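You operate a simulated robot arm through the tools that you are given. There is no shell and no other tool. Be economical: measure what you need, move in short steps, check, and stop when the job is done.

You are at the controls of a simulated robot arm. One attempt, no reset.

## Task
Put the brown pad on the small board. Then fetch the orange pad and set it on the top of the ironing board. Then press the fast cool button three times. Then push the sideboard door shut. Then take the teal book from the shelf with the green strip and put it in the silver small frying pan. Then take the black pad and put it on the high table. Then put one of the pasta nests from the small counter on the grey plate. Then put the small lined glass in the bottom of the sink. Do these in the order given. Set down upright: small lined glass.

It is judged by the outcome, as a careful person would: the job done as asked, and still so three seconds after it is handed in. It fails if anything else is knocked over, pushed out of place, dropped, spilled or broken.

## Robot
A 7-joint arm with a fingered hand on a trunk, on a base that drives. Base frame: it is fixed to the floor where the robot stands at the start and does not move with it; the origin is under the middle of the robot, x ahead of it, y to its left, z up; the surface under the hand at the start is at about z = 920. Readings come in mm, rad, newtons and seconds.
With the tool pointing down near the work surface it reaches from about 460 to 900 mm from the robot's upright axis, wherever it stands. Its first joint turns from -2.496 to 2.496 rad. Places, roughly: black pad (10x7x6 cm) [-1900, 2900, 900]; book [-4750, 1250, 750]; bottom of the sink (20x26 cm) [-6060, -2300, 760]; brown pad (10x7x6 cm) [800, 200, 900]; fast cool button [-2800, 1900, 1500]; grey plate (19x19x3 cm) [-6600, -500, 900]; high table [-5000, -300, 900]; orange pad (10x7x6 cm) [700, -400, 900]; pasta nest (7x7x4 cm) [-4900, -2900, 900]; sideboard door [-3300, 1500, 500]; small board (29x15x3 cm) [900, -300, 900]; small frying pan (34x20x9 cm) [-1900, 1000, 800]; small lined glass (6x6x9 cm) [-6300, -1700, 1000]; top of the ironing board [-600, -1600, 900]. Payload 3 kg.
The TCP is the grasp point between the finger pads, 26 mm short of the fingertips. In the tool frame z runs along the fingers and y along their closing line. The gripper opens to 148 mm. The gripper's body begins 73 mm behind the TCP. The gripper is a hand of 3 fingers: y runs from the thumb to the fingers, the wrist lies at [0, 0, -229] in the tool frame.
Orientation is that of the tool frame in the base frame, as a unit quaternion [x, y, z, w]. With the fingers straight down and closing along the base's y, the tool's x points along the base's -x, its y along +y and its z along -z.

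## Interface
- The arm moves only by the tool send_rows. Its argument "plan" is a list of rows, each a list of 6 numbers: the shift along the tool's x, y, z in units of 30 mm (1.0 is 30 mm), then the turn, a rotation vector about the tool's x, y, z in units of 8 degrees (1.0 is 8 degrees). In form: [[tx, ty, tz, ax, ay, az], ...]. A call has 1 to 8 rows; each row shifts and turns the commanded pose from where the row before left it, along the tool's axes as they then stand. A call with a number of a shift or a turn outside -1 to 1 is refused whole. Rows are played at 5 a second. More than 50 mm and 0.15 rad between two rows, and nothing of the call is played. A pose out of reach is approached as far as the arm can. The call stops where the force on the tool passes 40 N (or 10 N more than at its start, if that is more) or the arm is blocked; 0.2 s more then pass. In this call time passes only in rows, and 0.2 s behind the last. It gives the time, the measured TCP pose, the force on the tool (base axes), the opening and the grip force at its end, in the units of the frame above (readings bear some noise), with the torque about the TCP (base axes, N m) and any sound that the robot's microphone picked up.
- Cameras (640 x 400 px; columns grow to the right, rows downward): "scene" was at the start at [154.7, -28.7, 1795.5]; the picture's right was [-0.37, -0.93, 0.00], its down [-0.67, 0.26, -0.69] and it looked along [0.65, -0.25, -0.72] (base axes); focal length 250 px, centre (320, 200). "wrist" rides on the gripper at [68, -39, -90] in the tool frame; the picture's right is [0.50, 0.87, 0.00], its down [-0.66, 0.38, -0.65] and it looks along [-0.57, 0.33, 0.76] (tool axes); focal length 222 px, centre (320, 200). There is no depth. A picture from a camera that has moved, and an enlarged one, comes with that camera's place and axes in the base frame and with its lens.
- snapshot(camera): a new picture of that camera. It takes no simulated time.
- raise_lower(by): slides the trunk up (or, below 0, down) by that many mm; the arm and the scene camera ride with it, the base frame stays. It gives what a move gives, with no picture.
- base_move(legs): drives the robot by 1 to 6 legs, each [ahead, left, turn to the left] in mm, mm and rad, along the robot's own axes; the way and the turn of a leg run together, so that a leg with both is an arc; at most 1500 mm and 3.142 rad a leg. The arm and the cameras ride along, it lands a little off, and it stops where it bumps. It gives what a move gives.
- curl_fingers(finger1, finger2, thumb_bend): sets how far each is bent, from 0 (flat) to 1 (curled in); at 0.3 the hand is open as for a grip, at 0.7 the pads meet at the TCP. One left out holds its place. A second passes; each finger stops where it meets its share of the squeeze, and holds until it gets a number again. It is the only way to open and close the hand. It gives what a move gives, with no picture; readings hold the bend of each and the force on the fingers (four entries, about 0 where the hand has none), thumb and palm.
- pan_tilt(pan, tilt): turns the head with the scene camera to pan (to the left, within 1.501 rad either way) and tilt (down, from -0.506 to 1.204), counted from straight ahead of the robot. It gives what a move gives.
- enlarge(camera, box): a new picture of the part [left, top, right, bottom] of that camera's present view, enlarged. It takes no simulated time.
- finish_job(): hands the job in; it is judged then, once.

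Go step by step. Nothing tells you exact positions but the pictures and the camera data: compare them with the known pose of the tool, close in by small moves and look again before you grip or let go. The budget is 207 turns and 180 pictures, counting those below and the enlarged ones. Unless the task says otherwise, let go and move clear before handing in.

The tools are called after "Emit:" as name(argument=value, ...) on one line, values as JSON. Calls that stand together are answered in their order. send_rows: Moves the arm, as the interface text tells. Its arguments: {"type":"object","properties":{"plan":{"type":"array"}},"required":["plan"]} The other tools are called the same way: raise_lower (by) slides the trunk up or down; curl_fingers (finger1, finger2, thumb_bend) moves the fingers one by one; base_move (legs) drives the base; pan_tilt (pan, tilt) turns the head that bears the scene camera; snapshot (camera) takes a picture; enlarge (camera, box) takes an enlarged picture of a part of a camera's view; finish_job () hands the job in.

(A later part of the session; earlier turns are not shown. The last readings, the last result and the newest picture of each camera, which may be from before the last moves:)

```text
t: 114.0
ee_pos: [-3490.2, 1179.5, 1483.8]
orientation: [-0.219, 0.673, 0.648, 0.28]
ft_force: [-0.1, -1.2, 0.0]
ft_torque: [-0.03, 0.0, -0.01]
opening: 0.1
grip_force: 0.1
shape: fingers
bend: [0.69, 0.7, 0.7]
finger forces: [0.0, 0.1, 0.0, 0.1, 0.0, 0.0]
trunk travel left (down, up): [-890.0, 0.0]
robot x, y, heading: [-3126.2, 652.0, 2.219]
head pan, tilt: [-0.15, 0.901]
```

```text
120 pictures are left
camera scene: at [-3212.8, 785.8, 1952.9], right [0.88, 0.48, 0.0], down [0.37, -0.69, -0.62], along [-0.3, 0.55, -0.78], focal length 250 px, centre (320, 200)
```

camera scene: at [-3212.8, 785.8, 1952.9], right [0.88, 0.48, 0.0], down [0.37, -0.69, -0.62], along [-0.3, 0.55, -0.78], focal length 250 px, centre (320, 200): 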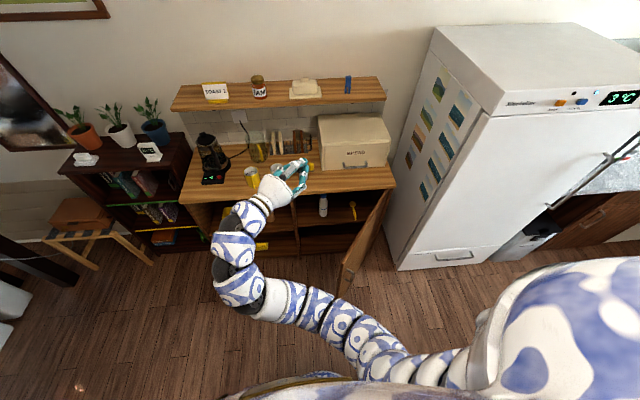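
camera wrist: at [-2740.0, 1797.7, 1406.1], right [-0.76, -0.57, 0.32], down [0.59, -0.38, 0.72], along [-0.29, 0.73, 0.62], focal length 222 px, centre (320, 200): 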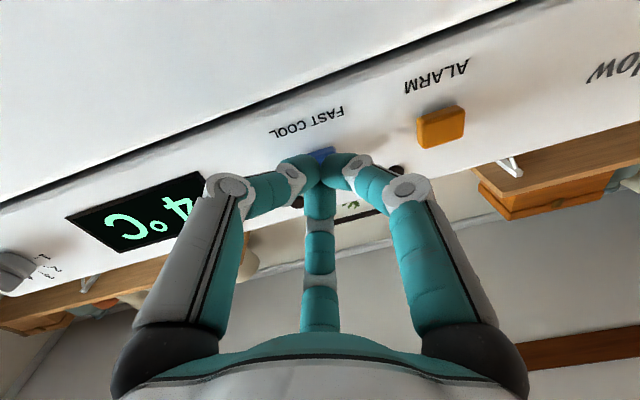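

The door is ~49° open: hinge near (room a -1550, b -3475), free edge near (a -1900, b -3067). I'll square the tool to the sideboard, shift it right of the free edge, then lower the trunk.

Emit:
send_rows(plan=[[0, 0, 0, -0.658, 0.753, 0], [0, 0, 0, -0.658, 0.753, 0], [0, 0, 0, -0.658, 0.753, 0], [0, 0, 0, -0.658, 0.753, 0], [0, 0, 0, -0.658, 0.753, 0], [0, 0, -0.6, -0.2, 0.226, 0]])

Emit:
send_rows(plan=[[-1, -0.88, -0.1, 0, 0, 0], [-1, -0.88, -0.1, 0, 0, 0], [-1, -0.88, -0.1, 0, 0, 0], [-1, -0.88, -0.1, 0, 0, 0], [-1, -0.88, -0.1, 0, 0, 0], [-1, -0.88, -0.1, 0, 0, 0], [-1, -0.88, -0.1, 0, 0, 0], [-1, -0.88, -0.1, 0, 0, 0]])

Emit:
snapshot(camera="scene")

```text
t: 115.4
ee_pos: [-3524.8, 1166.1, 1435.3]
orientation: [-0.402, 0.584, 0.701, 0.081]
ft_force: [-0.3, -0.3, -0.8]
ft_torque: [-0.02, 0.02, 0.0]
opening: 0.2
grip_force: 0.0
shape: fingers
bend: [0.69, 0.7, 0.7]
finger forces: [0.1, 0.0, 0.0, 0.0, 0.0, 0.0]
out of reach, approached as far as the arm can: row 3, 4, 5, 6
trunk travel left (down, up): [-890.0, 0.0]
robot x, y, heading: [-3128.5, 650.0, 2.22]
head pan, tilt: [-0.15, 0.901]
```

```text
t: 117.2
ee_pos: [-3479.5, 1189.0, 1368.9]
orientation: [-0.408, 0.579, 0.702, 0.075]
ft_force: [-0.3, 0.8, -0.8]
ft_torque: [0.03, 0.01, -0.04]
opening: 0.1
grip_force: 0.0
shape: fingers
bend: [0.69, 0.7, 0.7]
finger forces: [0.1, 0.0, 0.0, 0.0, 0.0, 0.0]
out of reach, approached as far as the arm can: row 1, 2, 3, 4, 5, 6, 7, 8
trunk travel left (down, up): [-890.0, 0.0]
robot x, y, heading: [-3130.3, 658.0, 2.219]
head pan, tilt: [-0.15, 0.901]
```

```text
119 pictures are left
camera scene: at [-3212.9, 784.9, 1953.0], right [0.88, 0.48, 0.0], down [0.37, -0.69, -0.62], along [-0.3, 0.55, -0.78], focal length 250 px, centre (320, 200)
```

scene: 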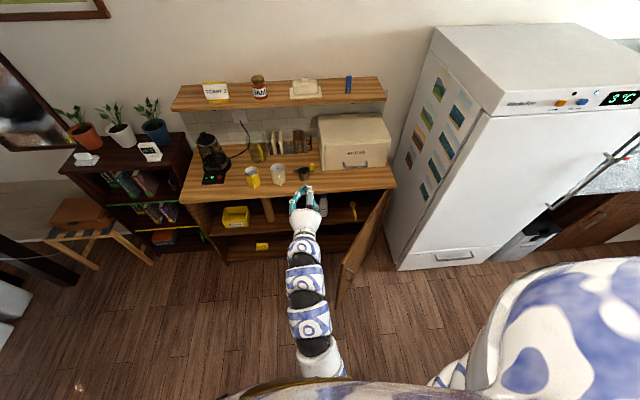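

The arm is at its upper limit relative to the trunk. I'll lower the tool a bit, then move right.

Emit:
send_rows(plan=[[0.87, -1, 0, 0, 0, 0], [0.87, -1, 0, 0, 0, 0], [0.87, -1, 0, 0, 0, 0], [0.87, -1, 0, 0, 0, 0]])

```text
t: 118.2
ee_pos: [-3480.9, 1192.1, 1209.9]
orientation: [-0.408, 0.579, 0.702, 0.074]
ft_force: [0.4, 0.6, 0.2]
ft_torque: [-0.01, 0.02, 0.0]
opening: 0.2
grip_force: 0.1
shape: fingers
bend: [0.69, 0.7, 0.7]
finger forces: [0.0, 0.0, 0.1, 0.0, 0.0, 0.0]
trunk travel left (down, up): [-890.0, 0.0]
robot x, y, heading: [-3124.0, 654.7, 2.222]
head pan, tilt: [-0.15, 0.901]
```

Emit:
send_rows(plan=[[-1, -0.875, 0, 0, 0, 0], [-1, -0.875, 0, 0, 0, 0], [-1, -0.875, 0, 0, 0, 0], [-1, -0.875, 0, 0, 0, 0], [-1, -0.875, 0, 0, 0, 0], [-1, -0.875, 0, 0, 0, 0], [-1, -0.875, 0, 0, 0, 0], [-1, -0.875, 0, 0, 0, 0]])

Emit:
raise_lower(by=-600)

Emit:
snapshot(camera="scene")

Emit:
snapshot(camera="wrist")

```text
t: 120.0
ee_pos: [-3199.4, 1349.5, 1212.8]
orientation: [-0.408, 0.579, 0.702, 0.074]
ft_force: [-0.3, 0.2, -0.3]
ft_torque: [-0.02, -0.01, -0.02]
opening: 0.2
grip_force: 0.0
shape: fingers
bend: [0.69, 0.7, 0.7]
finger forces: [0.1, 0.1, 0.1, 0.0, 0.0, 0.0]
trunk travel left (down, up): [-890.0, 0.0]
robot x, y, heading: [-3128.7, 655.1, 2.219]
head pan, tilt: [-0.15, 0.901]
```

```text
refused: -600 is not a number from -400 to 400
```

```text
118 pictures are left
camera scene: at [-3212.2, 786.0, 1952.8], right [0.88, 0.48, 0.0], down [0.37, -0.69, -0.62], along [-0.3, 0.55, -0.78], focal length 250 px, centre (320, 200)
```

scene: 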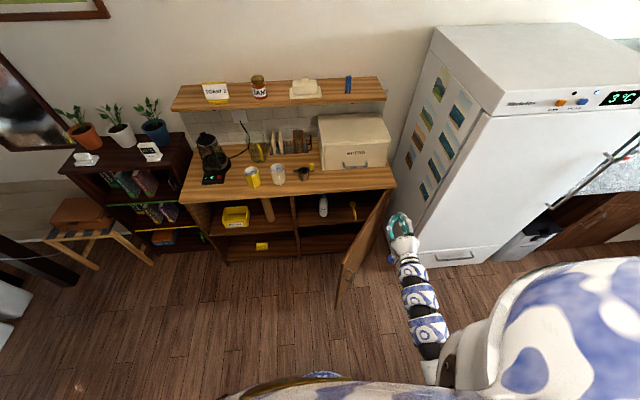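

```text
117 pictures are left
camera wrist: at [-3177.8, 1256.3, 1139.4], right [-0.83, -0.46, 0.32], down [0.53, -0.45, 0.72], along [-0.18, 0.77, 0.62], focal length 222 px, centre (320, 200)
```

wrist: 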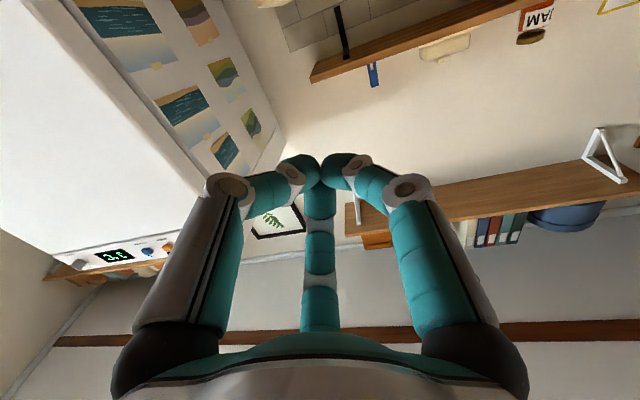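

Hand is right of the door, clear of the fridge. Lowering the trunk in two steps.

Emit:
raise_lower(by=-400)

Emit:
raise_lower(by=-230)

Emit:
snapshot(camera="scene")

Emit:
snapshot(camera="wrist")

```text
t: 123.8
ee_pos: [-3210.8, 1367.4, 797.8]
orientation: [-0.414, 0.587, 0.692, 0.074]
ft_force: [-0.2, 0.0, 1.5]
ft_torque: [-0.03, 0.01, 0.01]
opening: 0.0
grip_force: 0.0
shape: fingers
bend: [0.69, 0.7, 0.7]
finger forces: [0.1, 0.0, 0.0, 0.0, 0.0, 0.0]
trunk travel left (down, up): [-490.0, 400.0]
robot x, y, heading: [-3125.2, 656.1, 2.218]
head pan, tilt: [-0.15, 0.901]
```

```text
t: 126.2
ee_pos: [-3216.0, 1368.3, 578.2]
orientation: [-0.42, 0.587, 0.688, 0.079]
ft_force: [0.4, -0.4, -0.3]
ft_torque: [-0.01, -0.01, 0.01]
opening: 0.0
grip_force: 0.0
shape: fingers
bend: [0.69, 0.7, 0.7]
finger forces: [0.0, 0.0, 0.1, 0.0, 0.0, 0.0]
trunk travel left (down, up): [-260.0, 630.0]
robot x, y, heading: [-3126.7, 655.2, 2.221]
head pan, tilt: [-0.15, 0.901]
```

```text
116 pictures are left
camera scene: at [-3253.7, 828.0, 1330.1], right [0.88, 0.48, 0.01], down [0.39, -0.71, -0.58], along [-0.27, 0.52, -0.81], focal length 250 px, centre (320, 200)
```

scene: 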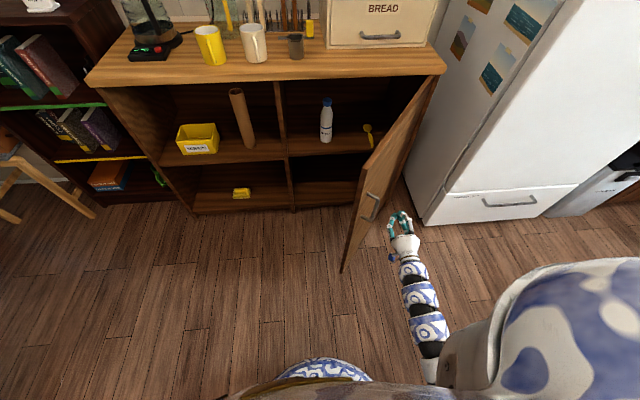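

```text
115 pictures are left
camera wrist: at [-3192.8, 1274.4, 506.5], right [-0.84, -0.45, 0.31], down [0.51, -0.43, 0.75], along [-0.2, 0.78, 0.59], focal length 222 px, centre (320, 200)
```

wrist: 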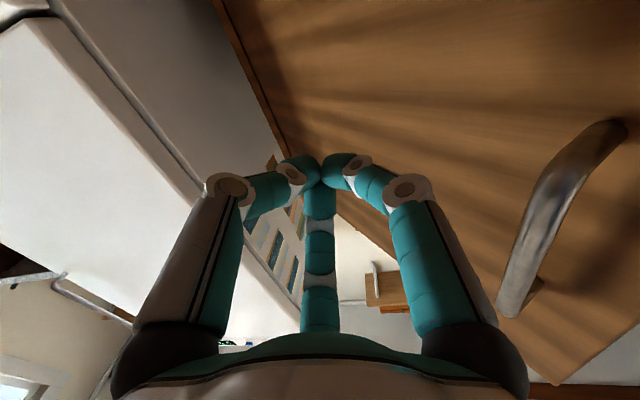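

The hand is beside the door's outer face. Moving forward to contact, a bit leftwards.

Emit:
send_rows(plan=[[0.3, 0.26, 1, 0, 0, 0], [0.3, 0.26, 1, 0, 0, 0], [0.3, 0.26, 1, 0, 0, 0], [0.3, 0.26, 1, 0, 0, 0], [0.2, 0.18, 1, 0, 0, 0], [0.2, 0.18, 1, 0, 0, 0], [0.2, 0.18, 1, 0, 0, 0], [0.2, 0.18, 1, 0, 0, 0]])

Emit:
snapshot(camera="scene")

```text
t: 128.0
ee_pos: [-3389.1, 1517.0, 584.3]
orientation: [-0.407, 0.579, 0.703, 0.074]
ft_force: [0.3, 0.3, -0.5]
ft_torque: [-0.02, 0.04, 0.0]
opening: 0.0
grip_force: 0.0
shape: fingers
bend: [0.7, 0.69, 0.7]
finger forces: [0.0, 0.1, 0.0, 0.0, 0.0, 0.0]
trunk travel left (down, up): [-260.0, 630.0]
robot x, y, heading: [-3128.6, 656.5, 2.221]
head pan, tilt: [-0.15, 0.901]
```

```text
114 pictures are left
camera scene: at [-3212.6, 785.7, 1322.9], right [0.88, 0.48, 0.0], down [0.37, -0.69, -0.62], along [-0.3, 0.55, -0.78], focal length 250 px, centre (320, 200)
```

scene: 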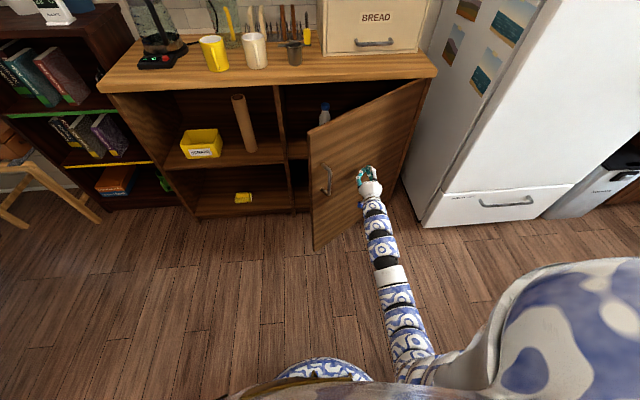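

Good: the door is swinging shut with almost no force. Continuing the push forward.

Emit:
send_rows(plan=[[0.2, 0.18, 1, 0, 0, 0], [0.2, 0.18, 1, 0, 0, 0], [0.2, 0.18, 1, 0, 0, 0], [0.2, 0.18, 1, 0, 0, 0], [0.2, 0.18, 1, 0, 0, 0], [0.2, 0.18, 0.6, 0, 0, 0]])

Emit:
snapshot(camera="scene")

```text
t: 129.4
ee_pos: [-3511.7, 1642.3, 584.4]
orientation: [-0.408, 0.579, 0.703, 0.075]
ft_force: [1.6, 1.4, -0.5]
ft_torque: [0.01, -0.02, 0.24]
opening: 0.0
grip_force: 0.0
shape: fingers
bend: [0.7, 0.69, 0.7]
finger forces: [0.0, 0.1, 0.0, 0.0, 0.1, 0.1]
trunk travel left (down, up): [-260.0, 630.0]
robot x, y, heading: [-3128.7, 654.7, 2.223]
head pan, tilt: [-0.15, 0.901]
```

```text
113 pictures are left
camera scene: at [-3212.3, 785.5, 1323.0], right [0.88, 0.48, 0.0], down [0.37, -0.69, -0.62], along [-0.3, 0.55, -0.78], focal length 250 px, centre (320, 200)
```

scene: 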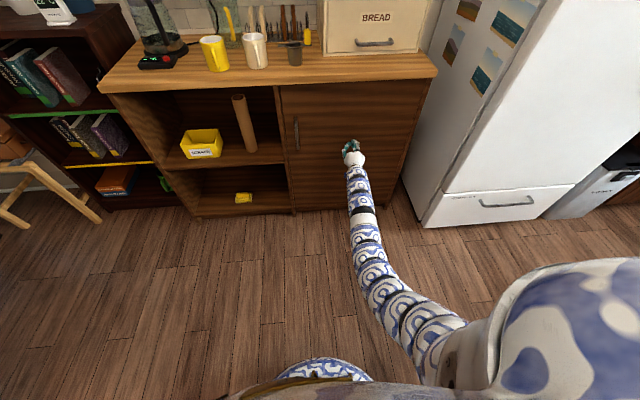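

Nearly shut. A few more millimetres until the force rises.

Emit:
send_rows(plan=[[0, 0, 0.4, 0, 0, 0], [0, 0, 0.4, 0, 0, 0], [0, 0, 0.3, 0, 0, 0], [0, 0, 0.3, 0, 0, 0]])

Emit:
enlarge(camera="scene", box=[250, 50, 450, 220])

```text
t: 129.9
ee_pos: [-3514.6, 1652.4, 579.2]
orientation: [-0.407, 0.58, 0.702, 0.073]
ft_force: [10.4, -17.5, 3.5]
ft_torque: [0.12, 0.09, 0.03]
opening: 0.0
grip_force: 13.5
shape: fingers
bend: [0.71, 0.71, 0.7]
finger forces: [9.5, 12.5, 0.0, 0.1, 5.3, 0.0]
trunk travel left (down, up): [-260.0, 630.0]
robot x, y, heading: [-3127.9, 656.5, 2.222]
head pan, tilt: [-0.15, 0.901]
stopped in row 2: the force on the tool passed its limit at 57 N (the readings are from after the stop); the commanded pose is now the measured one
```

```text
2.35 times, centred on (350, 135) of scene
camera zoom: at [-3211.9, 784.0, 1323.2], right [0.88, 0.48, 0.0], down [0.37, -0.69, -0.62], along [-0.3, 0.55, -0.78], focal length 589 px, centre (249, 353)
```

zoom: 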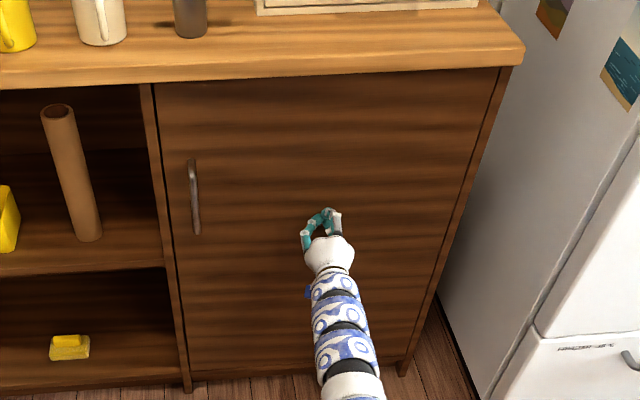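

The door is shut. Retracting and looking at the bookshelf on the left.

Emit:
send_rows(plan=[[0, 0, -1, 0, 0, 0], [0, 0, -1, 0, 0, 0], [0, 0, -1, 0, 0, 0], [0, 0, -1, 0, 0, 0], [0, 0, -1, 0, 0, 0], [0, 0, -1, 0, 0, 0], [0, 0, -1, 0, 0, 0], [0, 0, -1, 0, 0, 0]])

Emit:
pan_tilt(pan=0.5, tilt=0.6)

Emit:
snapshot(camera="scene")

Emit:
enlarge(camera="scene", box=[180, 60, 420, 240])

```text
t: 131.7
ee_pos: [-3401.6, 1441.2, 579.3]
orientation: [-0.408, 0.58, 0.701, 0.073]
ft_force: [-0.3, 0.0, -0.5]
ft_torque: [-0.01, 0.0, 0.03]
opening: 0.0
grip_force: 0.1
shape: fingers
bend: [0.7, 0.7, 0.7]
finger forces: [0.0, 0.1, 0.0, 0.0, 0.0, 0.1]
trunk travel left (down, up): [-260.0, 630.0]
robot x, y, heading: [-3126.8, 653.6, 2.214]
head pan, tilt: [-0.15, 0.901]
```

```text
t: 132.7
ee_pos: [-3401.6, 1442.9, 579.4]
orientation: [-0.408, 0.58, 0.702, 0.073]
ft_force: [-0.3, -0.8, -0.7]
ft_torque: [0.02, 0.02, -0.04]
opening: 0.0
grip_force: 0.2
shape: fingers
bend: [0.7, 0.7, 0.7]
finger forces: [0.0, 0.1, 0.0, 0.1, 0.0, 0.0]
trunk travel left (down, up): [-260.0, 630.0]
robot x, y, heading: [-3125.7, 655.2, 2.219]
head pan, tilt: [0.499, 0.6]
```

```text
111 pictures are left
camera scene: at [-3257.3, 755.6, 1347.7], right [0.41, 0.91, 0.0], down [0.52, -0.23, -0.82], along [-0.75, 0.34, -0.57], focal length 250 px, centre (320, 200)
```

scene: 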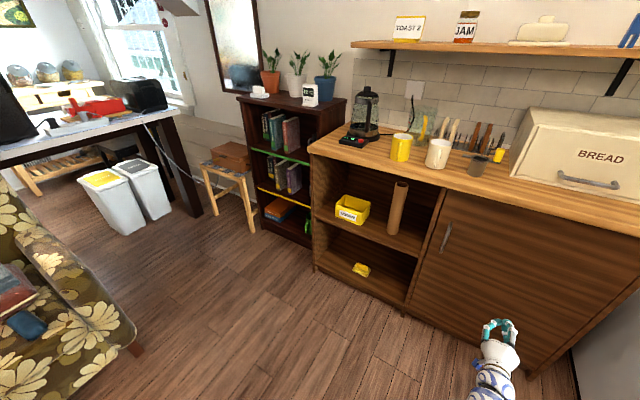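

```text
2.22 times, centred on (300, 150) of scene
camera zoom: at [-3257.3, 755.6, 1347.7], right [0.41, 0.91, 0.0], down [0.52, -0.23, -0.82], along [-0.75, 0.34, -0.57], focal length 557 px, centre (364, 311)
```

zoom: 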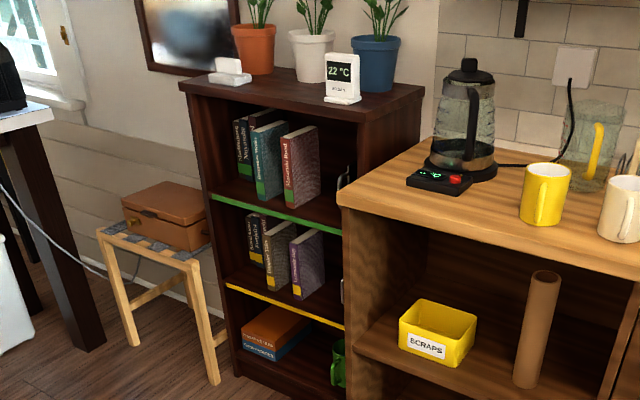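

Four books stand on the green-strip shelf; the teal one is in the middle. I'll retract the arm to the centre and drive left toward the bookshelf.

Emit:
send_rows(plan=[[0.75, 0.66, -0.8, 0, 0, 0], [0.75, 0.66, -0.8, 0, 0, 0], [0.75, 0.66, -0.8, 0, 0, 0], [0.75, 0.66, -0.8, 0, 0, 0], [0.75, 0.66, -0.8, 0, 0, 0], [0.75, 0.66, -0.8, 0, 0, 0], [0.75, 0.66, -0.8, 0, 0, 0]])

Emit:
base_move(legs=[[0, 500, 0], [150, 350, 0]])

Emit:
pan_tilt(pan=0, tilt=0.5)

Emit:
snapshot(camera="scene")

```text
t: 134.5
ee_pos: [-3482.2, 1223.0, 581.0]
orientation: [-0.389, 0.594, 0.698, 0.094]
ft_force: [0.7, 0.1, 0.6]
ft_torque: [-0.01, 0.02, 0.03]
opening: 0.3
grip_force: 0.0
shape: fingers
bend: [0.7, 0.7, 0.7]
finger forces: [0.0, 0.0, 0.0, 0.0, 0.0, 0.1]
trunk travel left (down, up): [-260.0, 630.0]
robot x, y, heading: [-3127.2, 654.1, 2.215]
head pan, tilt: [0.499, 0.6]
stopped in row 7: the arm was blocked; the commanded pose is now the measured one
```

```text
t: 139.7
ee_pos: [-4198.9, 820.2, 580.5]
orientation: [-0.393, 0.592, 0.698, 0.09]
ft_force: [0.1, -0.3, -0.3]
ft_torque: [0.01, -0.02, -0.02]
opening: 0.0
grip_force: 0.0
shape: fingers
bend: [0.7, 0.7, 0.7]
finger forces: [0.0, 0.0, 0.0, 0.0, 0.0, 0.0]
trunk travel left (down, up): [-260.0, 630.0]
robot x, y, heading: [-3837.8, 257.2, 2.225]
head pan, tilt: [0.499, 0.6]
stopped in leg 2: the robot was blocked; the commanded pose is now the measured one
```

```text
t: 140.7
ee_pos: [-4201.2, 821.2, 579.3]
orientation: [-0.392, 0.592, 0.698, 0.09]
ft_force: [0.3, 0.7, 0.2]
ft_torque: [-0.03, 0.0, 0.01]
opening: 0.0
grip_force: 0.0
shape: fingers
bend: [0.7, 0.7, 0.7]
finger forces: [0.0, 0.0, 0.0, 0.0, 0.0, 0.0]
trunk travel left (down, up): [-260.0, 630.0]
robot x, y, heading: [-3839.7, 255.3, 2.229]
head pan, tilt: [0.0, 0.499]
```

```text
109 pictures are left
camera scene: at [-3943.8, 392.4, 1356.8], right [0.79, 0.61, 0.0], down [0.29, -0.38, -0.88], along [-0.54, 0.69, -0.48], focal length 250 px, centre (320, 200)
```

scene: 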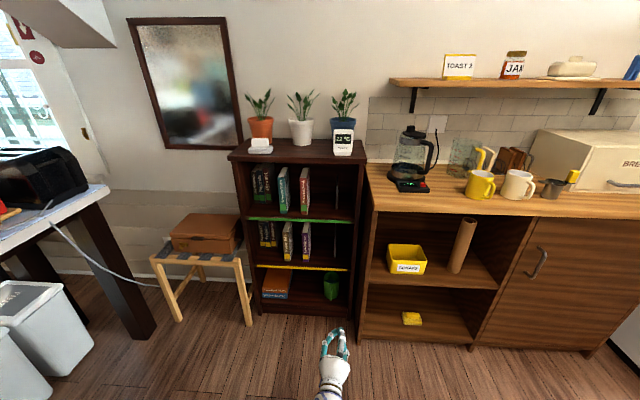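

The base bumped something on its left; checking what it touched before moving on.

Emit:
pan_tilt(pan=1.2, tilt=0.8)

Emit:
snapshot(camera="scene")

```text
t: 142.1
ee_pos: [-4198.9, 819.7, 579.8]
orientation: [-0.392, 0.592, 0.698, 0.09]
ft_force: [-0.6, -0.1, 0.1]
ft_torque: [0.03, -0.02, 0.01]
opening: 0.0
grip_force: 0.0
shape: fingers
bend: [0.7, 0.7, 0.7]
finger forces: [0.0, 0.0, 0.0, 0.1, 0.0, 0.1]
trunk travel left (down, up): [-260.0, 630.0]
robot x, y, heading: [-3837.0, 255.8, 2.227]
head pan, tilt: [1.201, 0.799]
```

```text
108 pictures are left
camera scene: at [-3965.5, 297.6, 1330.9], right [-0.28, 0.96, 0.0], down [0.69, 0.2, -0.7], along [-0.67, -0.2, -0.72], focal length 250 px, centre (320, 200)
```

scene: 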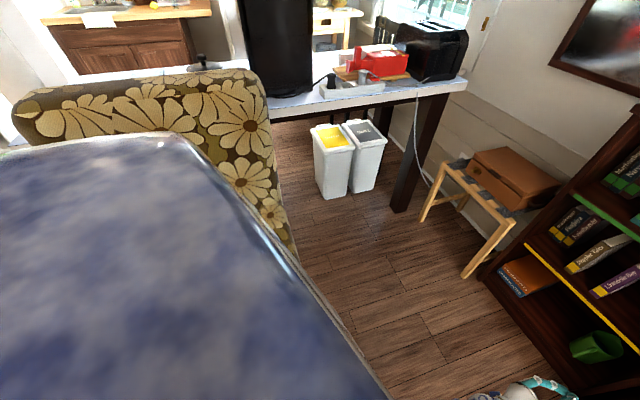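

The armchair is just to my left. I'll ease right, then forward to the bookshelf, and zoom in on the books.

Emit:
base_move(legs=[[20, -60, 0], [230, 0, 0]])

Emit:
pan_tilt(pan=0.25, tilt=0.6)

Emit:
enlarge(camera="scene", box=[180, 60, 420, 260])

```text
t: 144.4
ee_pos: [-4300.1, 1054.9, 580.5]
orientation: [-0.393, 0.592, 0.698, 0.09]
ft_force: [0.7, 0.3, -0.1]
ft_torque: [-0.01, -0.01, -0.03]
opening: 0.0
grip_force: 0.0
shape: fingers
bend: [0.7, 0.7, 0.7]
finger forces: [0.0, 0.1, 0.0, 0.0, 0.1, 0.0]
trunk travel left (down, up): [-260.0, 630.0]
robot x, y, heading: [-3941.1, 487.0, 2.227]
head pan, tilt: [1.201, 0.799]
```

```text
t: 145.6
ee_pos: [-4301.1, 1053.7, 579.4]
orientation: [-0.392, 0.592, 0.698, 0.09]
ft_force: [0.5, -0.6, 0.1]
ft_torque: [0.03, 0.02, 0.01]
opening: 0.3
grip_force: 0.1
shape: fingers
bend: [0.7, 0.7, 0.7]
finger forces: [0.0, 0.0, 0.1, 0.0, 0.1, 0.0]
trunk travel left (down, up): [-260.0, 630.0]
robot x, y, heading: [-3945.0, 484.2, 2.225]
head pan, tilt: [0.25, 0.6]
```

```text
2.00 times, centred on (300, 160) of scene
camera zoom: at [-4060.4, 608.0, 1347.7], right [0.62, 0.79, 0.0], down [0.44, -0.35, -0.82], along [-0.65, 0.51, -0.57], focal length 501 px, centre (360, 280)
```

zoom: 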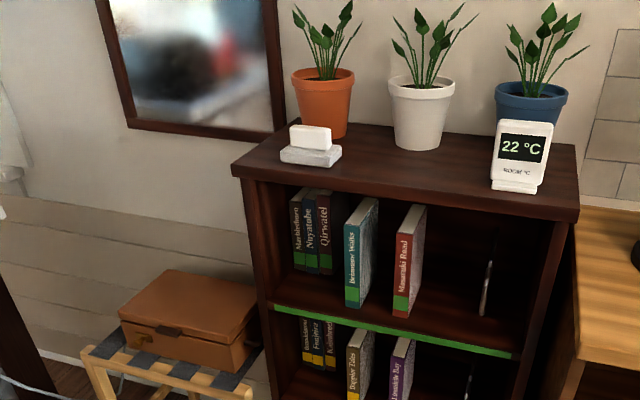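

The teal book stands with gaps either side, near the shelf's front edge, at about [-4770, 1150, 760]. Raising the trunk and rolling the hand so the fingers close horizontally.

Emit:
raise_lower(by=190)

Emit:
send_rows(plan=[[0, 0, 0, -0.658, 0.753, 0], [0, 0, 0, -0.22, 0.25, 0], [0, 0, 0, 0, 0, -1], [0, 0, 0, 0, 0, -1], [0, 0, 0, 0, 0, -1], [0, 0, 0, 0, 0, -1], [0, 0, 0, 0, 0, -1], [0, 0, 0, 0, 0, -1]])

Emit:
curl_fingers(finger1=0.45, finger2=0.45, thumb_bend=0.45)

Emit:
snapshot(camera="wrist")

```text
t: 147.7
ee_pos: [-4301.6, 1052.8, 770.4]
orientation: [-0.393, 0.591, 0.699, 0.09]
ft_force: [-0.2, 1.0, -0.5]
ft_torque: [0.01, 0.05, -0.03]
opening: 0.0
grip_force: 0.0
shape: fingers
bend: [0.7, 0.7, 0.7]
finger forces: [0.1, 0.1, 0.0, 0.0, 0.1, 0.0]
trunk travel left (down, up): [-450.0, 440.0]
robot x, y, heading: [-3942.6, 488.7, 2.222]
head pan, tilt: [0.25, 0.6]
```

```text
t: 149.5
ee_pos: [-4300.0, 1053.4, 769.7]
orientation: [-0.632, 0.324, 0.632, 0.31]
ft_force: [0.1, 0.1, 0.4]
ft_torque: [0.01, 0.0, -0.01]
opening: 0.3
grip_force: 0.1
shape: fingers
bend: [0.7, 0.7, 0.7]
finger forces: [0.0, 0.0, 0.1, 0.0, 0.0, 0.1]
trunk travel left (down, up): [-450.0, 440.0]
robot x, y, heading: [-3941.8, 488.1, 2.228]
head pan, tilt: [0.25, 0.6]
```

```text
t: 150.5
ee_pos: [-4301.3, 1054.2, 770.0]
orientation: [-0.632, 0.325, 0.633, 0.308]
ft_force: [-0.3, 0.2, -0.5]
ft_torque: [-0.01, -0.02, -0.03]
opening: 78.0
grip_force: 0.0
shape: fingers
bend: [0.45, 0.45, 0.45]
finger forces: [0.1, 0.0, 0.1, 0.0, 0.1, 0.0]
trunk travel left (down, up): [-450.0, 440.0]
robot x, y, heading: [-3942.4, 489.2, 2.229]
head pan, tilt: [0.25, 0.6]
```

```text
106 pictures are left
camera wrist: at [-4217.0, 1003.2, 702.8], right [-0.7, -0.53, -0.48], down [0.1, -0.74, 0.67], along [-0.71, 0.42, 0.57], focal length 222 px, centre (320, 200)
```

wrist: 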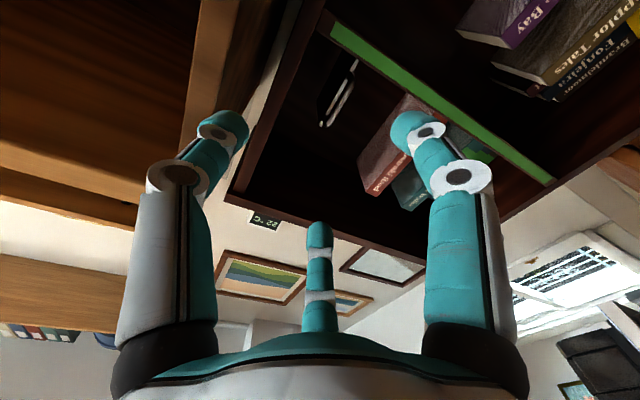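

Emit:
enlarge(camera="wrist", box=[320, 60, 520, 220])

Emit:
enlarge(camera="scene", box=[200, 60, 380, 220])

```text
2.50 times, centred on (420, 140) of wrist
camera zoom: at [-4217.0, 1003.2, 702.8], right [-0.7, -0.53, -0.48], down [0.1, -0.74, 0.67], along [-0.71, 0.42, 0.57], focal length 555 px, centre (70, 350)
```

zoom: 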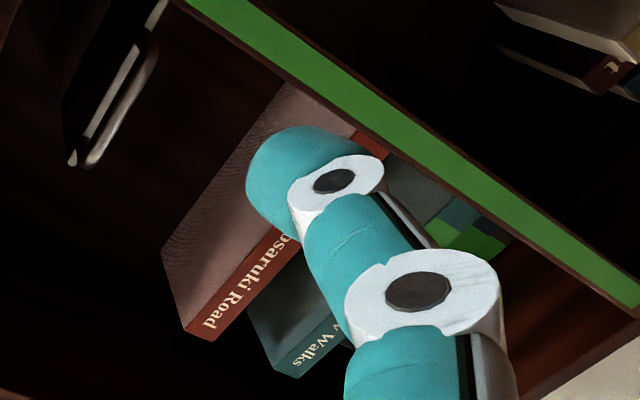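

```text
2.50 times, centred on (290, 140) of scene
camera zoom: at [-4060.3, 608.1, 1537.7], right [0.62, 0.79, 0.0], down [0.44, -0.35, -0.83], along [-0.65, 0.51, -0.56], focal length 626 px, centre (395, 350)
```

zoom: 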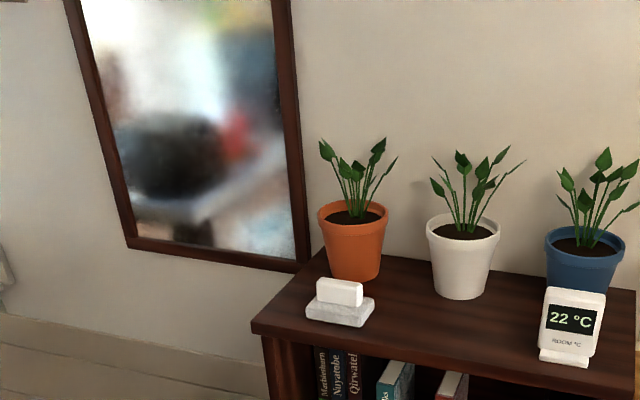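

Better fix: teal spine at about room a=-3097, b=-3684, z 735–900. Moving left with the hand and up by trunk to align.

Emit:
raise_lower(by=45)

Emit:
send_rows(plan=[[0, 1, 0, 0, 0, 0], [0, 1, 0, 0, 0, 0], [0, 1, 0, 0, 0, 0], [0, 1, 0, 0, 0, 0], [0, 1, 0, 0, 0, 0], [0, 1, 0, 0, 0, 0], [0, 1, 0, 0, 0, 0], [0, 1, 0, 0, 0, 0]])

Emit:
snapshot(camera="wrist")

Emit:
snapshot(camera="scene")

```text
t: 151.4
ee_pos: [-4301.0, 1053.6, 816.5]
orientation: [-0.631, 0.325, 0.633, 0.309]
ft_force: [-0.2, 0.0, -0.5]
ft_torque: [-0.01, -0.01, 0.03]
opening: 78.1
grip_force: 0.1
shape: fingers
bend: [0.45, 0.45, 0.45]
finger forces: [0.0, 0.0, 0.1, 0.0, 0.0, 0.0]
trunk travel left (down, up): [-495.0, 395.0]
robot x, y, heading: [-3939.7, 487.8, 2.225]
head pan, tilt: [0.25, 0.6]
```

```text
t: 153.2
ee_pos: [-4495.0, 910.5, 820.3]
orientation: [-0.631, 0.325, 0.633, 0.31]
ft_force: [0.2, -0.4, -0.9]
ft_torque: [0.01, -0.02, 0.0]
opening: 78.2
grip_force: 0.0
shape: fingers
bend: [0.45, 0.45, 0.45]
finger forces: [0.0, 0.1, 0.0, 0.1, 0.1, 0.0]
trunk travel left (down, up): [-495.0, 395.0]
robot x, y, heading: [-3943.6, 483.0, 2.228]
head pan, tilt: [0.25, 0.6]
```

```text
103 pictures are left
camera wrist: at [-4410.7, 859.9, 751.3], right [-0.7, -0.53, -0.48], down [0.1, -0.74, 0.67], along [-0.71, 0.42, 0.57], focal length 222 px, centre (320, 200)
```

wrist: 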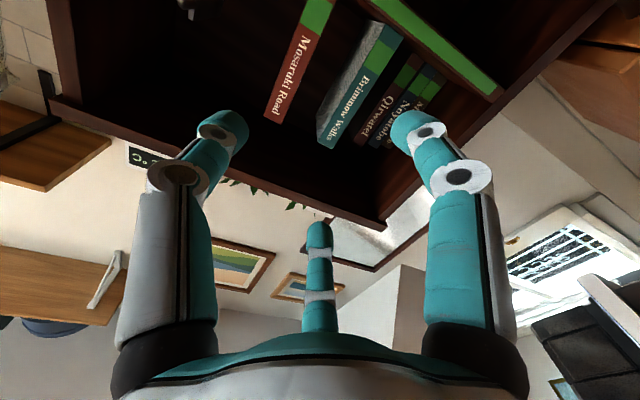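

```text
102 pictures are left
camera scene: at [-4060.6, 608.0, 1582.7], right [0.62, 0.79, 0.0], down [0.44, -0.35, -0.83], along [-0.65, 0.51, -0.56], focal length 250 px, centre (320, 200)
```

scene: 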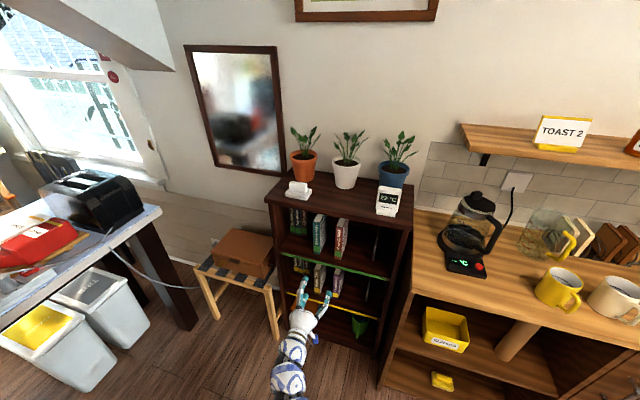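

Aligned in height; moving 60 mm further left and forward toward the shelf.

Emit:
send_rows(plan=[[0, 1, 0.5, 0, 0, 0], [0, 1, 0.5, 0, 0, 0], [0, 0, 1, 0, 0, 0], [0, 0, 1, 0, 0, 0], [0, 0, 1, 0, 0, 0], [0, 0, 0.8, 0, 0, 0], [0, 0, 0, 0, 0, 0]])

Emit:
snapshot(camera="wrist")

Emit:
enlarge(camera="scene", box=[250, 170, 430, 340])

```text
t: 154.8
ee_pos: [-4627.8, 991.2, 818.9]
orientation: [-0.631, 0.325, 0.633, 0.309]
ft_force: [0.8, 0.2, -0.3]
ft_torque: [0.03, -0.01, -0.03]
opening: 78.2
grip_force: 0.2
shape: fingers
bend: [0.45, 0.45, 0.45]
finger forces: [0.0, 0.0, 0.0, 0.0, 0.0, 0.1]
trunk travel left (down, up): [-495.0, 395.0]
robot x, y, heading: [-3942.0, 490.7, 2.226]
head pan, tilt: [0.25, 0.6]
```

```text
101 pictures are left
camera wrist: at [-4543.1, 940.7, 750.8], right [-0.7, -0.53, -0.48], down [0.1, -0.74, 0.67], along [-0.71, 0.42, 0.57], focal length 222 px, centre (320, 200)
```

wrist: 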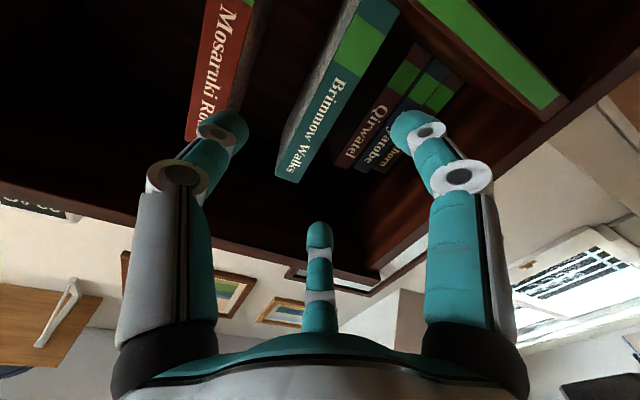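

```text
2.35 times, centred on (340, 255) of scene
camera zoom: at [-4060.5, 608.2, 1582.7], right [0.62, 0.79, 0.0], down [0.44, -0.35, -0.82], along [-0.65, 0.51, -0.57], focal length 589 px, centre (273, 71)
```

zoom: 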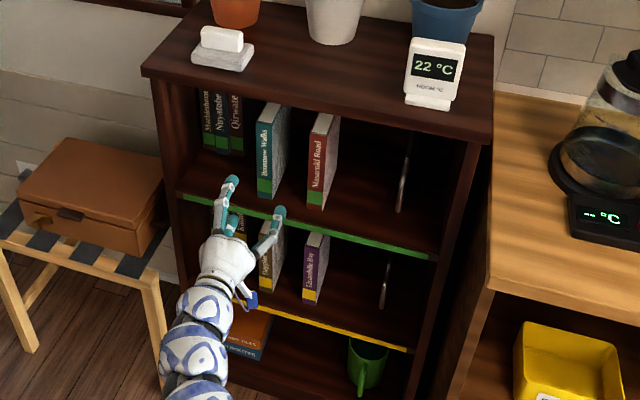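

Triangulated spine: a=-3108, b=-3688, z 728–891; the hand is laterally on it. Shifting 10 mm left for finger clearance and sliding in.

Emit:
send_rows(plan=[[0, 0.33, 0.8, 0, 0, 0], [0, 0, 0.9, 0, 0, 0], [0, 0, 0.9, 0, 0, 0], [0, 0, 0, 0, 0, 0]])

Emit:
snapshot(camera="wrist")

Emit:
enlarge(camera="scene", box=[250, 170, 430, 340])

```text
t: 155.8
ee_pos: [-4683.8, 1048.6, 816.8]
orientation: [-0.632, 0.324, 0.633, 0.308]
ft_force: [0.7, 0.7, -0.7]
ft_torque: [0.02, -0.02, 0.01]
opening: 78.2
grip_force: 0.1
shape: fingers
bend: [0.45, 0.45, 0.45]
finger forces: [0.0, 0.0, 0.1, 0.0, 0.0, 0.1]
trunk travel left (down, up): [-495.0, 395.0]
robot x, y, heading: [-3941.4, 488.4, 2.224]
head pan, tilt: [0.25, 0.6]
```

```text
99 pictures are left
camera wrist: at [-4599.8, 997.0, 748.9], right [-0.7, -0.53, -0.48], down [0.1, -0.74, 0.67], along [-0.71, 0.42, 0.57], focal length 222 px, centre (320, 200)
```

wrist: 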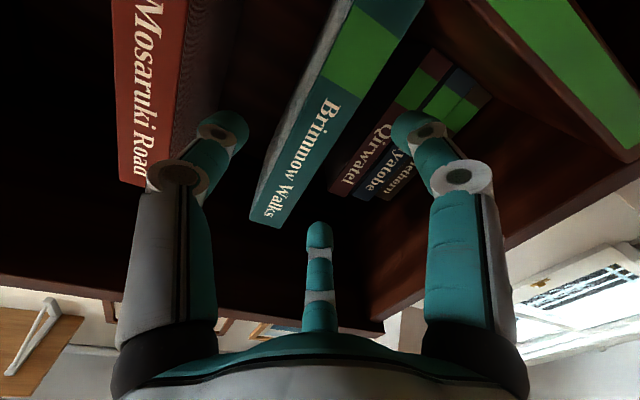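

```text
2.35 times, centred on (340, 255) of scene
camera zoom: at [-4060.7, 608.1, 1582.7], right [0.62, 0.79, 0.0], down [0.44, -0.35, -0.82], along [-0.65, 0.51, -0.57], focal length 589 px, centre (273, 71)
```

zoom: 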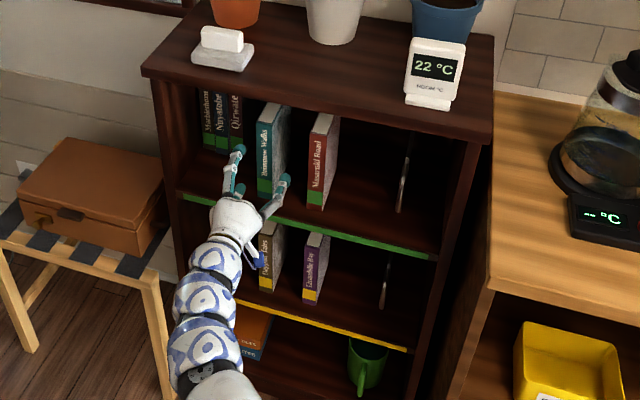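

Both sides are clear. Sliding in the last 60 mm and closing.

Emit:
send_rows(plan=[[0, 0, 0.7, 0, 0, 0], [0, 0, 0.7, 0, 0, 0], [0, 0, 0.6, 0, 0, 0], [0, 0, 0, 0, 0, 0]])

Emit:
snapshot(camera="wrist")

```text
t: 156.8
ee_pos: [-4719.2, 1094.7, 819.4]
orientation: [-0.631, 0.326, 0.632, 0.31]
ft_force: [0.0, 0.5, 0.6]
ft_torque: [-0.01, -0.02, 0.0]
opening: 78.2
grip_force: 0.1
shape: fingers
bend: [0.45, 0.45, 0.45]
finger forces: [0.1, 0.1, 0.1, 0.1, 0.0, 0.0]
trunk travel left (down, up): [-495.0, 395.0]
robot x, y, heading: [-3943.7, 488.9, 2.23]
head pan, tilt: [0.25, 0.6]
```

```text
97 pictures are left
camera wrist: at [-4635.2, 1044.7, 751.6], right [-0.7, -0.53, -0.48], down [0.1, -0.74, 0.67], along [-0.71, 0.42, 0.57], focal length 222 px, centre (320, 200)
```

wrist: 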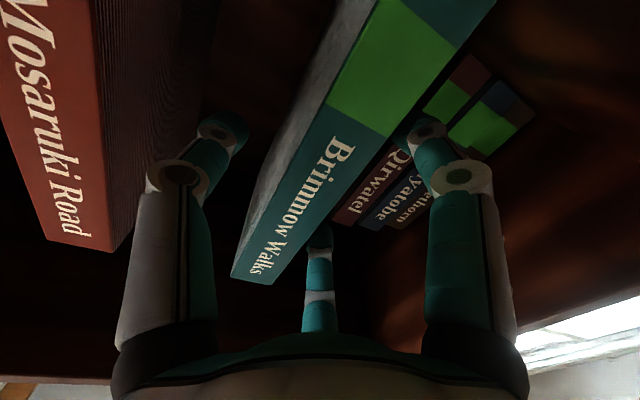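

The book's spine is between thumb and fingers. Closing.

Emit:
curl_fingers(finger1=0.75, finger2=0.75, thumb_bend=0.75)

Emit:
snapshot(camera="wrist")

```text
t: 157.8
ee_pos: [-4719.4, 1095.5, 819.3]
orientation: [-0.632, 0.324, 0.633, 0.308]
ft_force: [-0.7, 0.5, -0.5]
ft_torque: [-0.02, -0.04, 0.01]
opening: 28.6
grip_force: 20.3
shape: fingers
bend: [0.62, 0.62, 0.62]
finger forces: [10.2, 10.4, 0.1, 0.0, 21.3, 0.1]
trunk travel left (down, up): [-495.0, 395.0]
robot x, y, heading: [-3940.5, 488.6, 2.226]
head pan, tilt: [0.25, 0.6]
```

```text
96 pictures are left
camera wrist: at [-4635.0, 1044.7, 751.4], right [-0.7, -0.53, -0.48], down [0.1, -0.74, 0.67], along [-0.71, 0.42, 0.57], focal length 222 px, centre (320, 200)
```

wrist: 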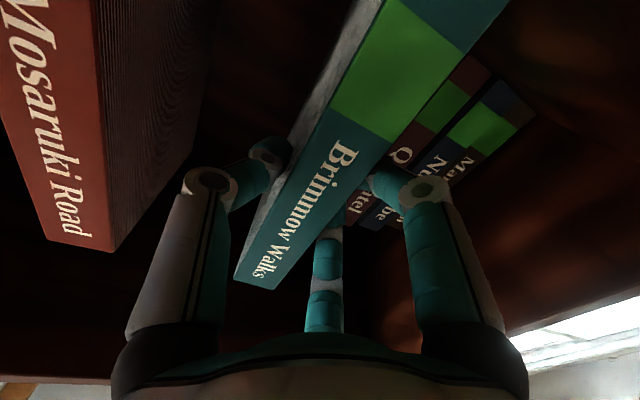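

Firm grip (20 N). Lifting 10 mm and pulling the book straight out.

Emit:
send_rows(plan=[[-0.35, 0, 0, 0, 0, 0], [0, 0, -0.5, 0, 0, 0], [0, 0, -1, 0, 0, 0], [0, 0, -1, 0, 0, 0], [0, 0, -1, 0, 0, 0], [0, 0, -1, 0, 0, 0], [0, 0, -1, 0, 0, 0], [0, 0, -1, 0, 0, 0]])

Emit:
snapshot(camera="wrist")

Emit:
snapshot(camera="scene")

```text
t: 159.6
ee_pos: [-4602.8, 937.8, 832.8]
orientation: [-0.631, 0.326, 0.633, 0.308]
ft_force: [0.0, 0.0, -3.5]
ft_torque: [-0.18, -0.12, -0.01]
opening: 27.9
grip_force: 19.7
shape: fingers
bend: [0.72, 0.62, 0.62]
finger forces: [11.0, 9.6, 0.0, 0.0, 20.5, 0.0]
trunk travel left (down, up): [-495.0, 395.0]
robot x, y, heading: [-3943.2, 488.6, 2.225]
head pan, tilt: [0.25, 0.6]
```

```text
95 pictures are left
camera wrist: at [-4518.3, 886.9, 764.9], right [-0.7, -0.53, -0.48], down [0.1, -0.74, 0.67], along [-0.71, 0.42, 0.57], focal length 222 px, centre (320, 200)
```

wrist: 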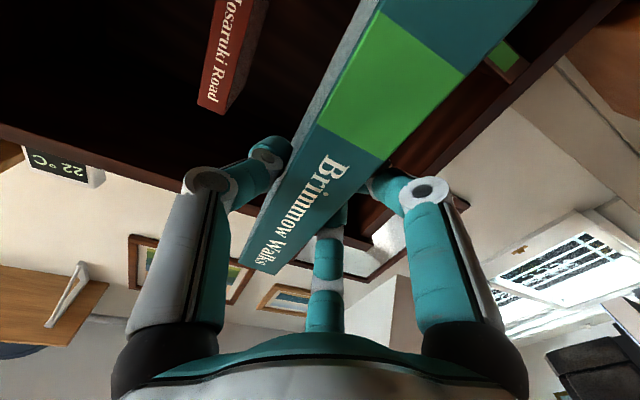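

```text
94 pictures are left
camera scene: at [-4060.6, 608.2, 1582.7], right [0.62, 0.79, 0.0], down [0.44, -0.35, -0.82], along [-0.65, 0.51, -0.57], focal length 250 px, centre (320, 200)
```

scene: 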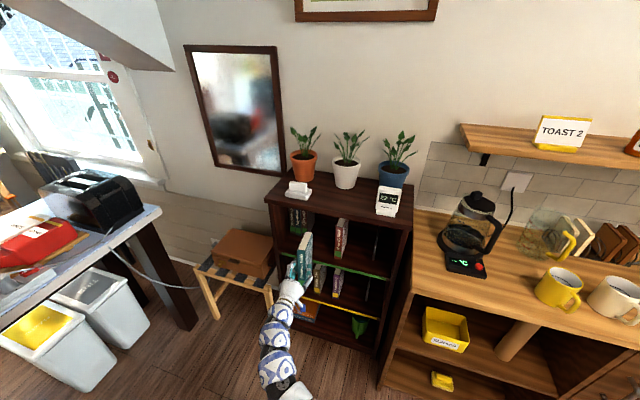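

The book is out and held. Pulling clear, then pitching the tool to point down.

Emit:
send_rows(plan=[[0, 0, -1, 0, 0, 0], [0, 0, -1, 0, 0, 0], [0, 0, -1, 0, 0, 0], [0, -0.5, -0.7, 0, 0, 0], [0, -0.5, -0.5, 0, 0, 0]])

Emit:
raise_lower(by=380)

Emit:
send_rows(plan=[[0, 0, 0, 0, 1, 0], [0, 0, 0, 0, 1, 0], [0, 0, 0, 0, 1, 0], [0, 0, 0, 0, 1, 0], [0, 0, 0, 0, 1, 0], [0, 0, 0, 0, 1, 0]])

Emit:
snapshot(camera="scene")

```text
t: 160.8
ee_pos: [-4501.8, 854.9, 831.5]
orientation: [-0.632, 0.325, 0.633, 0.307]
ft_force: [-1.0, 0.3, -3.2]
ft_torque: [-0.14, -0.1, -0.01]
opening: 27.7
grip_force: 21.2
shape: fingers
bend: [0.72, 0.63, 0.62]
finger forces: [11.3, 9.5, 0.1, 0.1, 20.8, 0.0]
trunk travel left (down, up): [-495.0, 395.0]
robot x, y, heading: [-3941.7, 489.8, 2.227]
head pan, tilt: [0.25, 0.6]
```

```text
t: 164.4
ee_pos: [-4502.3, 855.7, 1212.9]
orientation: [-0.631, 0.325, 0.633, 0.309]
ft_force: [-0.9, -0.6, -3.8]
ft_torque: [-0.11, -0.11, 0.0]
opening: 28.0
grip_force: 20.7
shape: fingers
bend: [0.72, 0.63, 0.62]
finger forces: [11.3, 9.5, 0.0, 0.0, 20.7, 0.1]
trunk travel left (down, up): [-875.0, 15.0]
robot x, y, heading: [-3939.5, 487.7, 2.232]
head pan, tilt: [0.25, 0.6]
```

```text
t: 165.8
ee_pos: [-4501.5, 855.4, 1210.6]
orientation: [0.835, -0.422, -0.319, -0.15]
ft_force: [-0.1, 0.4, -2.6]
ft_torque: [-0.06, -0.03, -0.01]
opening: 27.6
grip_force: 21.3
shape: fingers
bend: [0.72, 0.63, 0.62]
finger forces: [10.8, 10.0, 0.1, 0.0, 20.9, 0.1]
trunk travel left (down, up): [-875.0, 15.0]
robot x, y, heading: [-3942.2, 491.2, 2.23]
head pan, tilt: [0.25, 0.6]
```

```text
93 pictures are left
camera scene: at [-4061.2, 608.6, 1962.6], right [0.62, 0.79, 0.0], down [0.44, -0.35, -0.82], along [-0.65, 0.51, -0.57], focal length 250 px, centre (320, 200)
```

scene: 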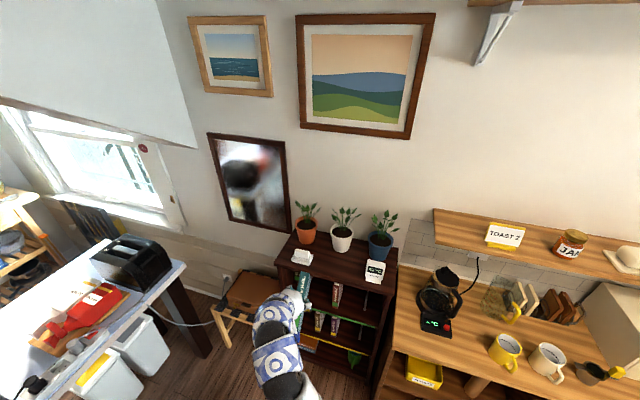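

Finishing the pitch, then turning right and driving along the gap toward the dining table's pan.

Emit:
send_rows(plan=[[0, 0, 0, 0, 1, 0], [0, 0, 0, 0, 1, 0], [0, 0, 0, 0, 1, 0], [0, 0, 0, 0, 1, 0], [0, 0, 0, 0, 1, 0], [0, 0, 0, 0, 0.25, 0]])

Emit:
base_move(legs=[[0, -60, 0], [0, 0, -1.58], [1000, -100, 0]])

Emit:
pan_tilt(pan=-0.6, tilt=0.7)

Emit:
snapshot(camera="scene")

```text
t: 167.2
ee_pos: [-4507.4, 863.8, 1184.6]
orientation: [0.894, -0.448, -0.001, 0.012]
ft_force: [0.3, 0.9, -4.0]
ft_torque: [-0.03, 0.07, 0.01]
opening: 27.7
grip_force: 20.2
shape: fingers
bend: [0.72, 0.72, 0.62]
finger forces: [9.7, 10.7, 0.1, 0.0, 21.0, 0.0]
out of reach, approached as far as the arm can: row 5, 6
trunk travel left (down, up): [-875.0, 15.0]
robot x, y, heading: [-3942.0, 488.8, 2.228]
head pan, tilt: [0.25, 0.6]
```

```text
t: 176.8
ee_pos: [-2674.5, 1627.1, 1184.9]
orientation: [-0.317, 0.949, 0.008, -0.006]
ft_force: [0.3, 0.3, -3.1]
ft_torque: [0.04, -0.02, 0.01]
opening: 27.4
grip_force: 20.7
shape: fingers
bend: [0.72, 0.72, 0.62]
finger forces: [9.9, 10.3, 0.0, 0.0, 20.6, 0.0]
trunk travel left (down, up): [-875.0, 15.0]
robot x, y, heading: [-3042.6, 1054.9, 0.656]
head pan, tilt: [0.25, 0.6]
```

```text
t: 178.0
ee_pos: [-2672.2, 1627.3, 1185.2]
orientation: [-0.316, 0.949, 0.009, -0.006]
ft_force: [-0.1, -0.2, -2.4]
ft_torque: [0.01, -0.03, 0.01]
opening: 27.4
grip_force: 19.8
shape: fingers
bend: [0.72, 0.72, 0.62]
finger forces: [10.0, 10.4, 0.0, 0.0, 20.7, 0.0]
trunk travel left (down, up): [-875.0, 15.0]
robot x, y, heading: [-3041.4, 1059.9, 0.658]
head pan, tilt: [-0.6, 0.7]
```

```text
92 pictures are left
camera scene: at [-2893.2, 1114.7, 1954.1], right [0.06, -1.0, 0.0], down [-0.64, -0.04, -0.76], along [0.76, 0.05, -0.64], focal length 250 px, centre (320, 200)
```

scene: 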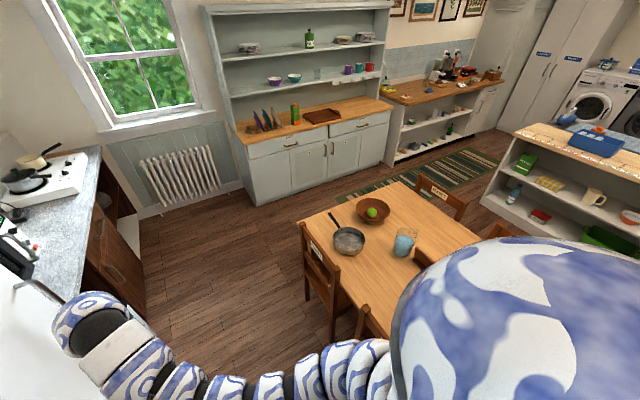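

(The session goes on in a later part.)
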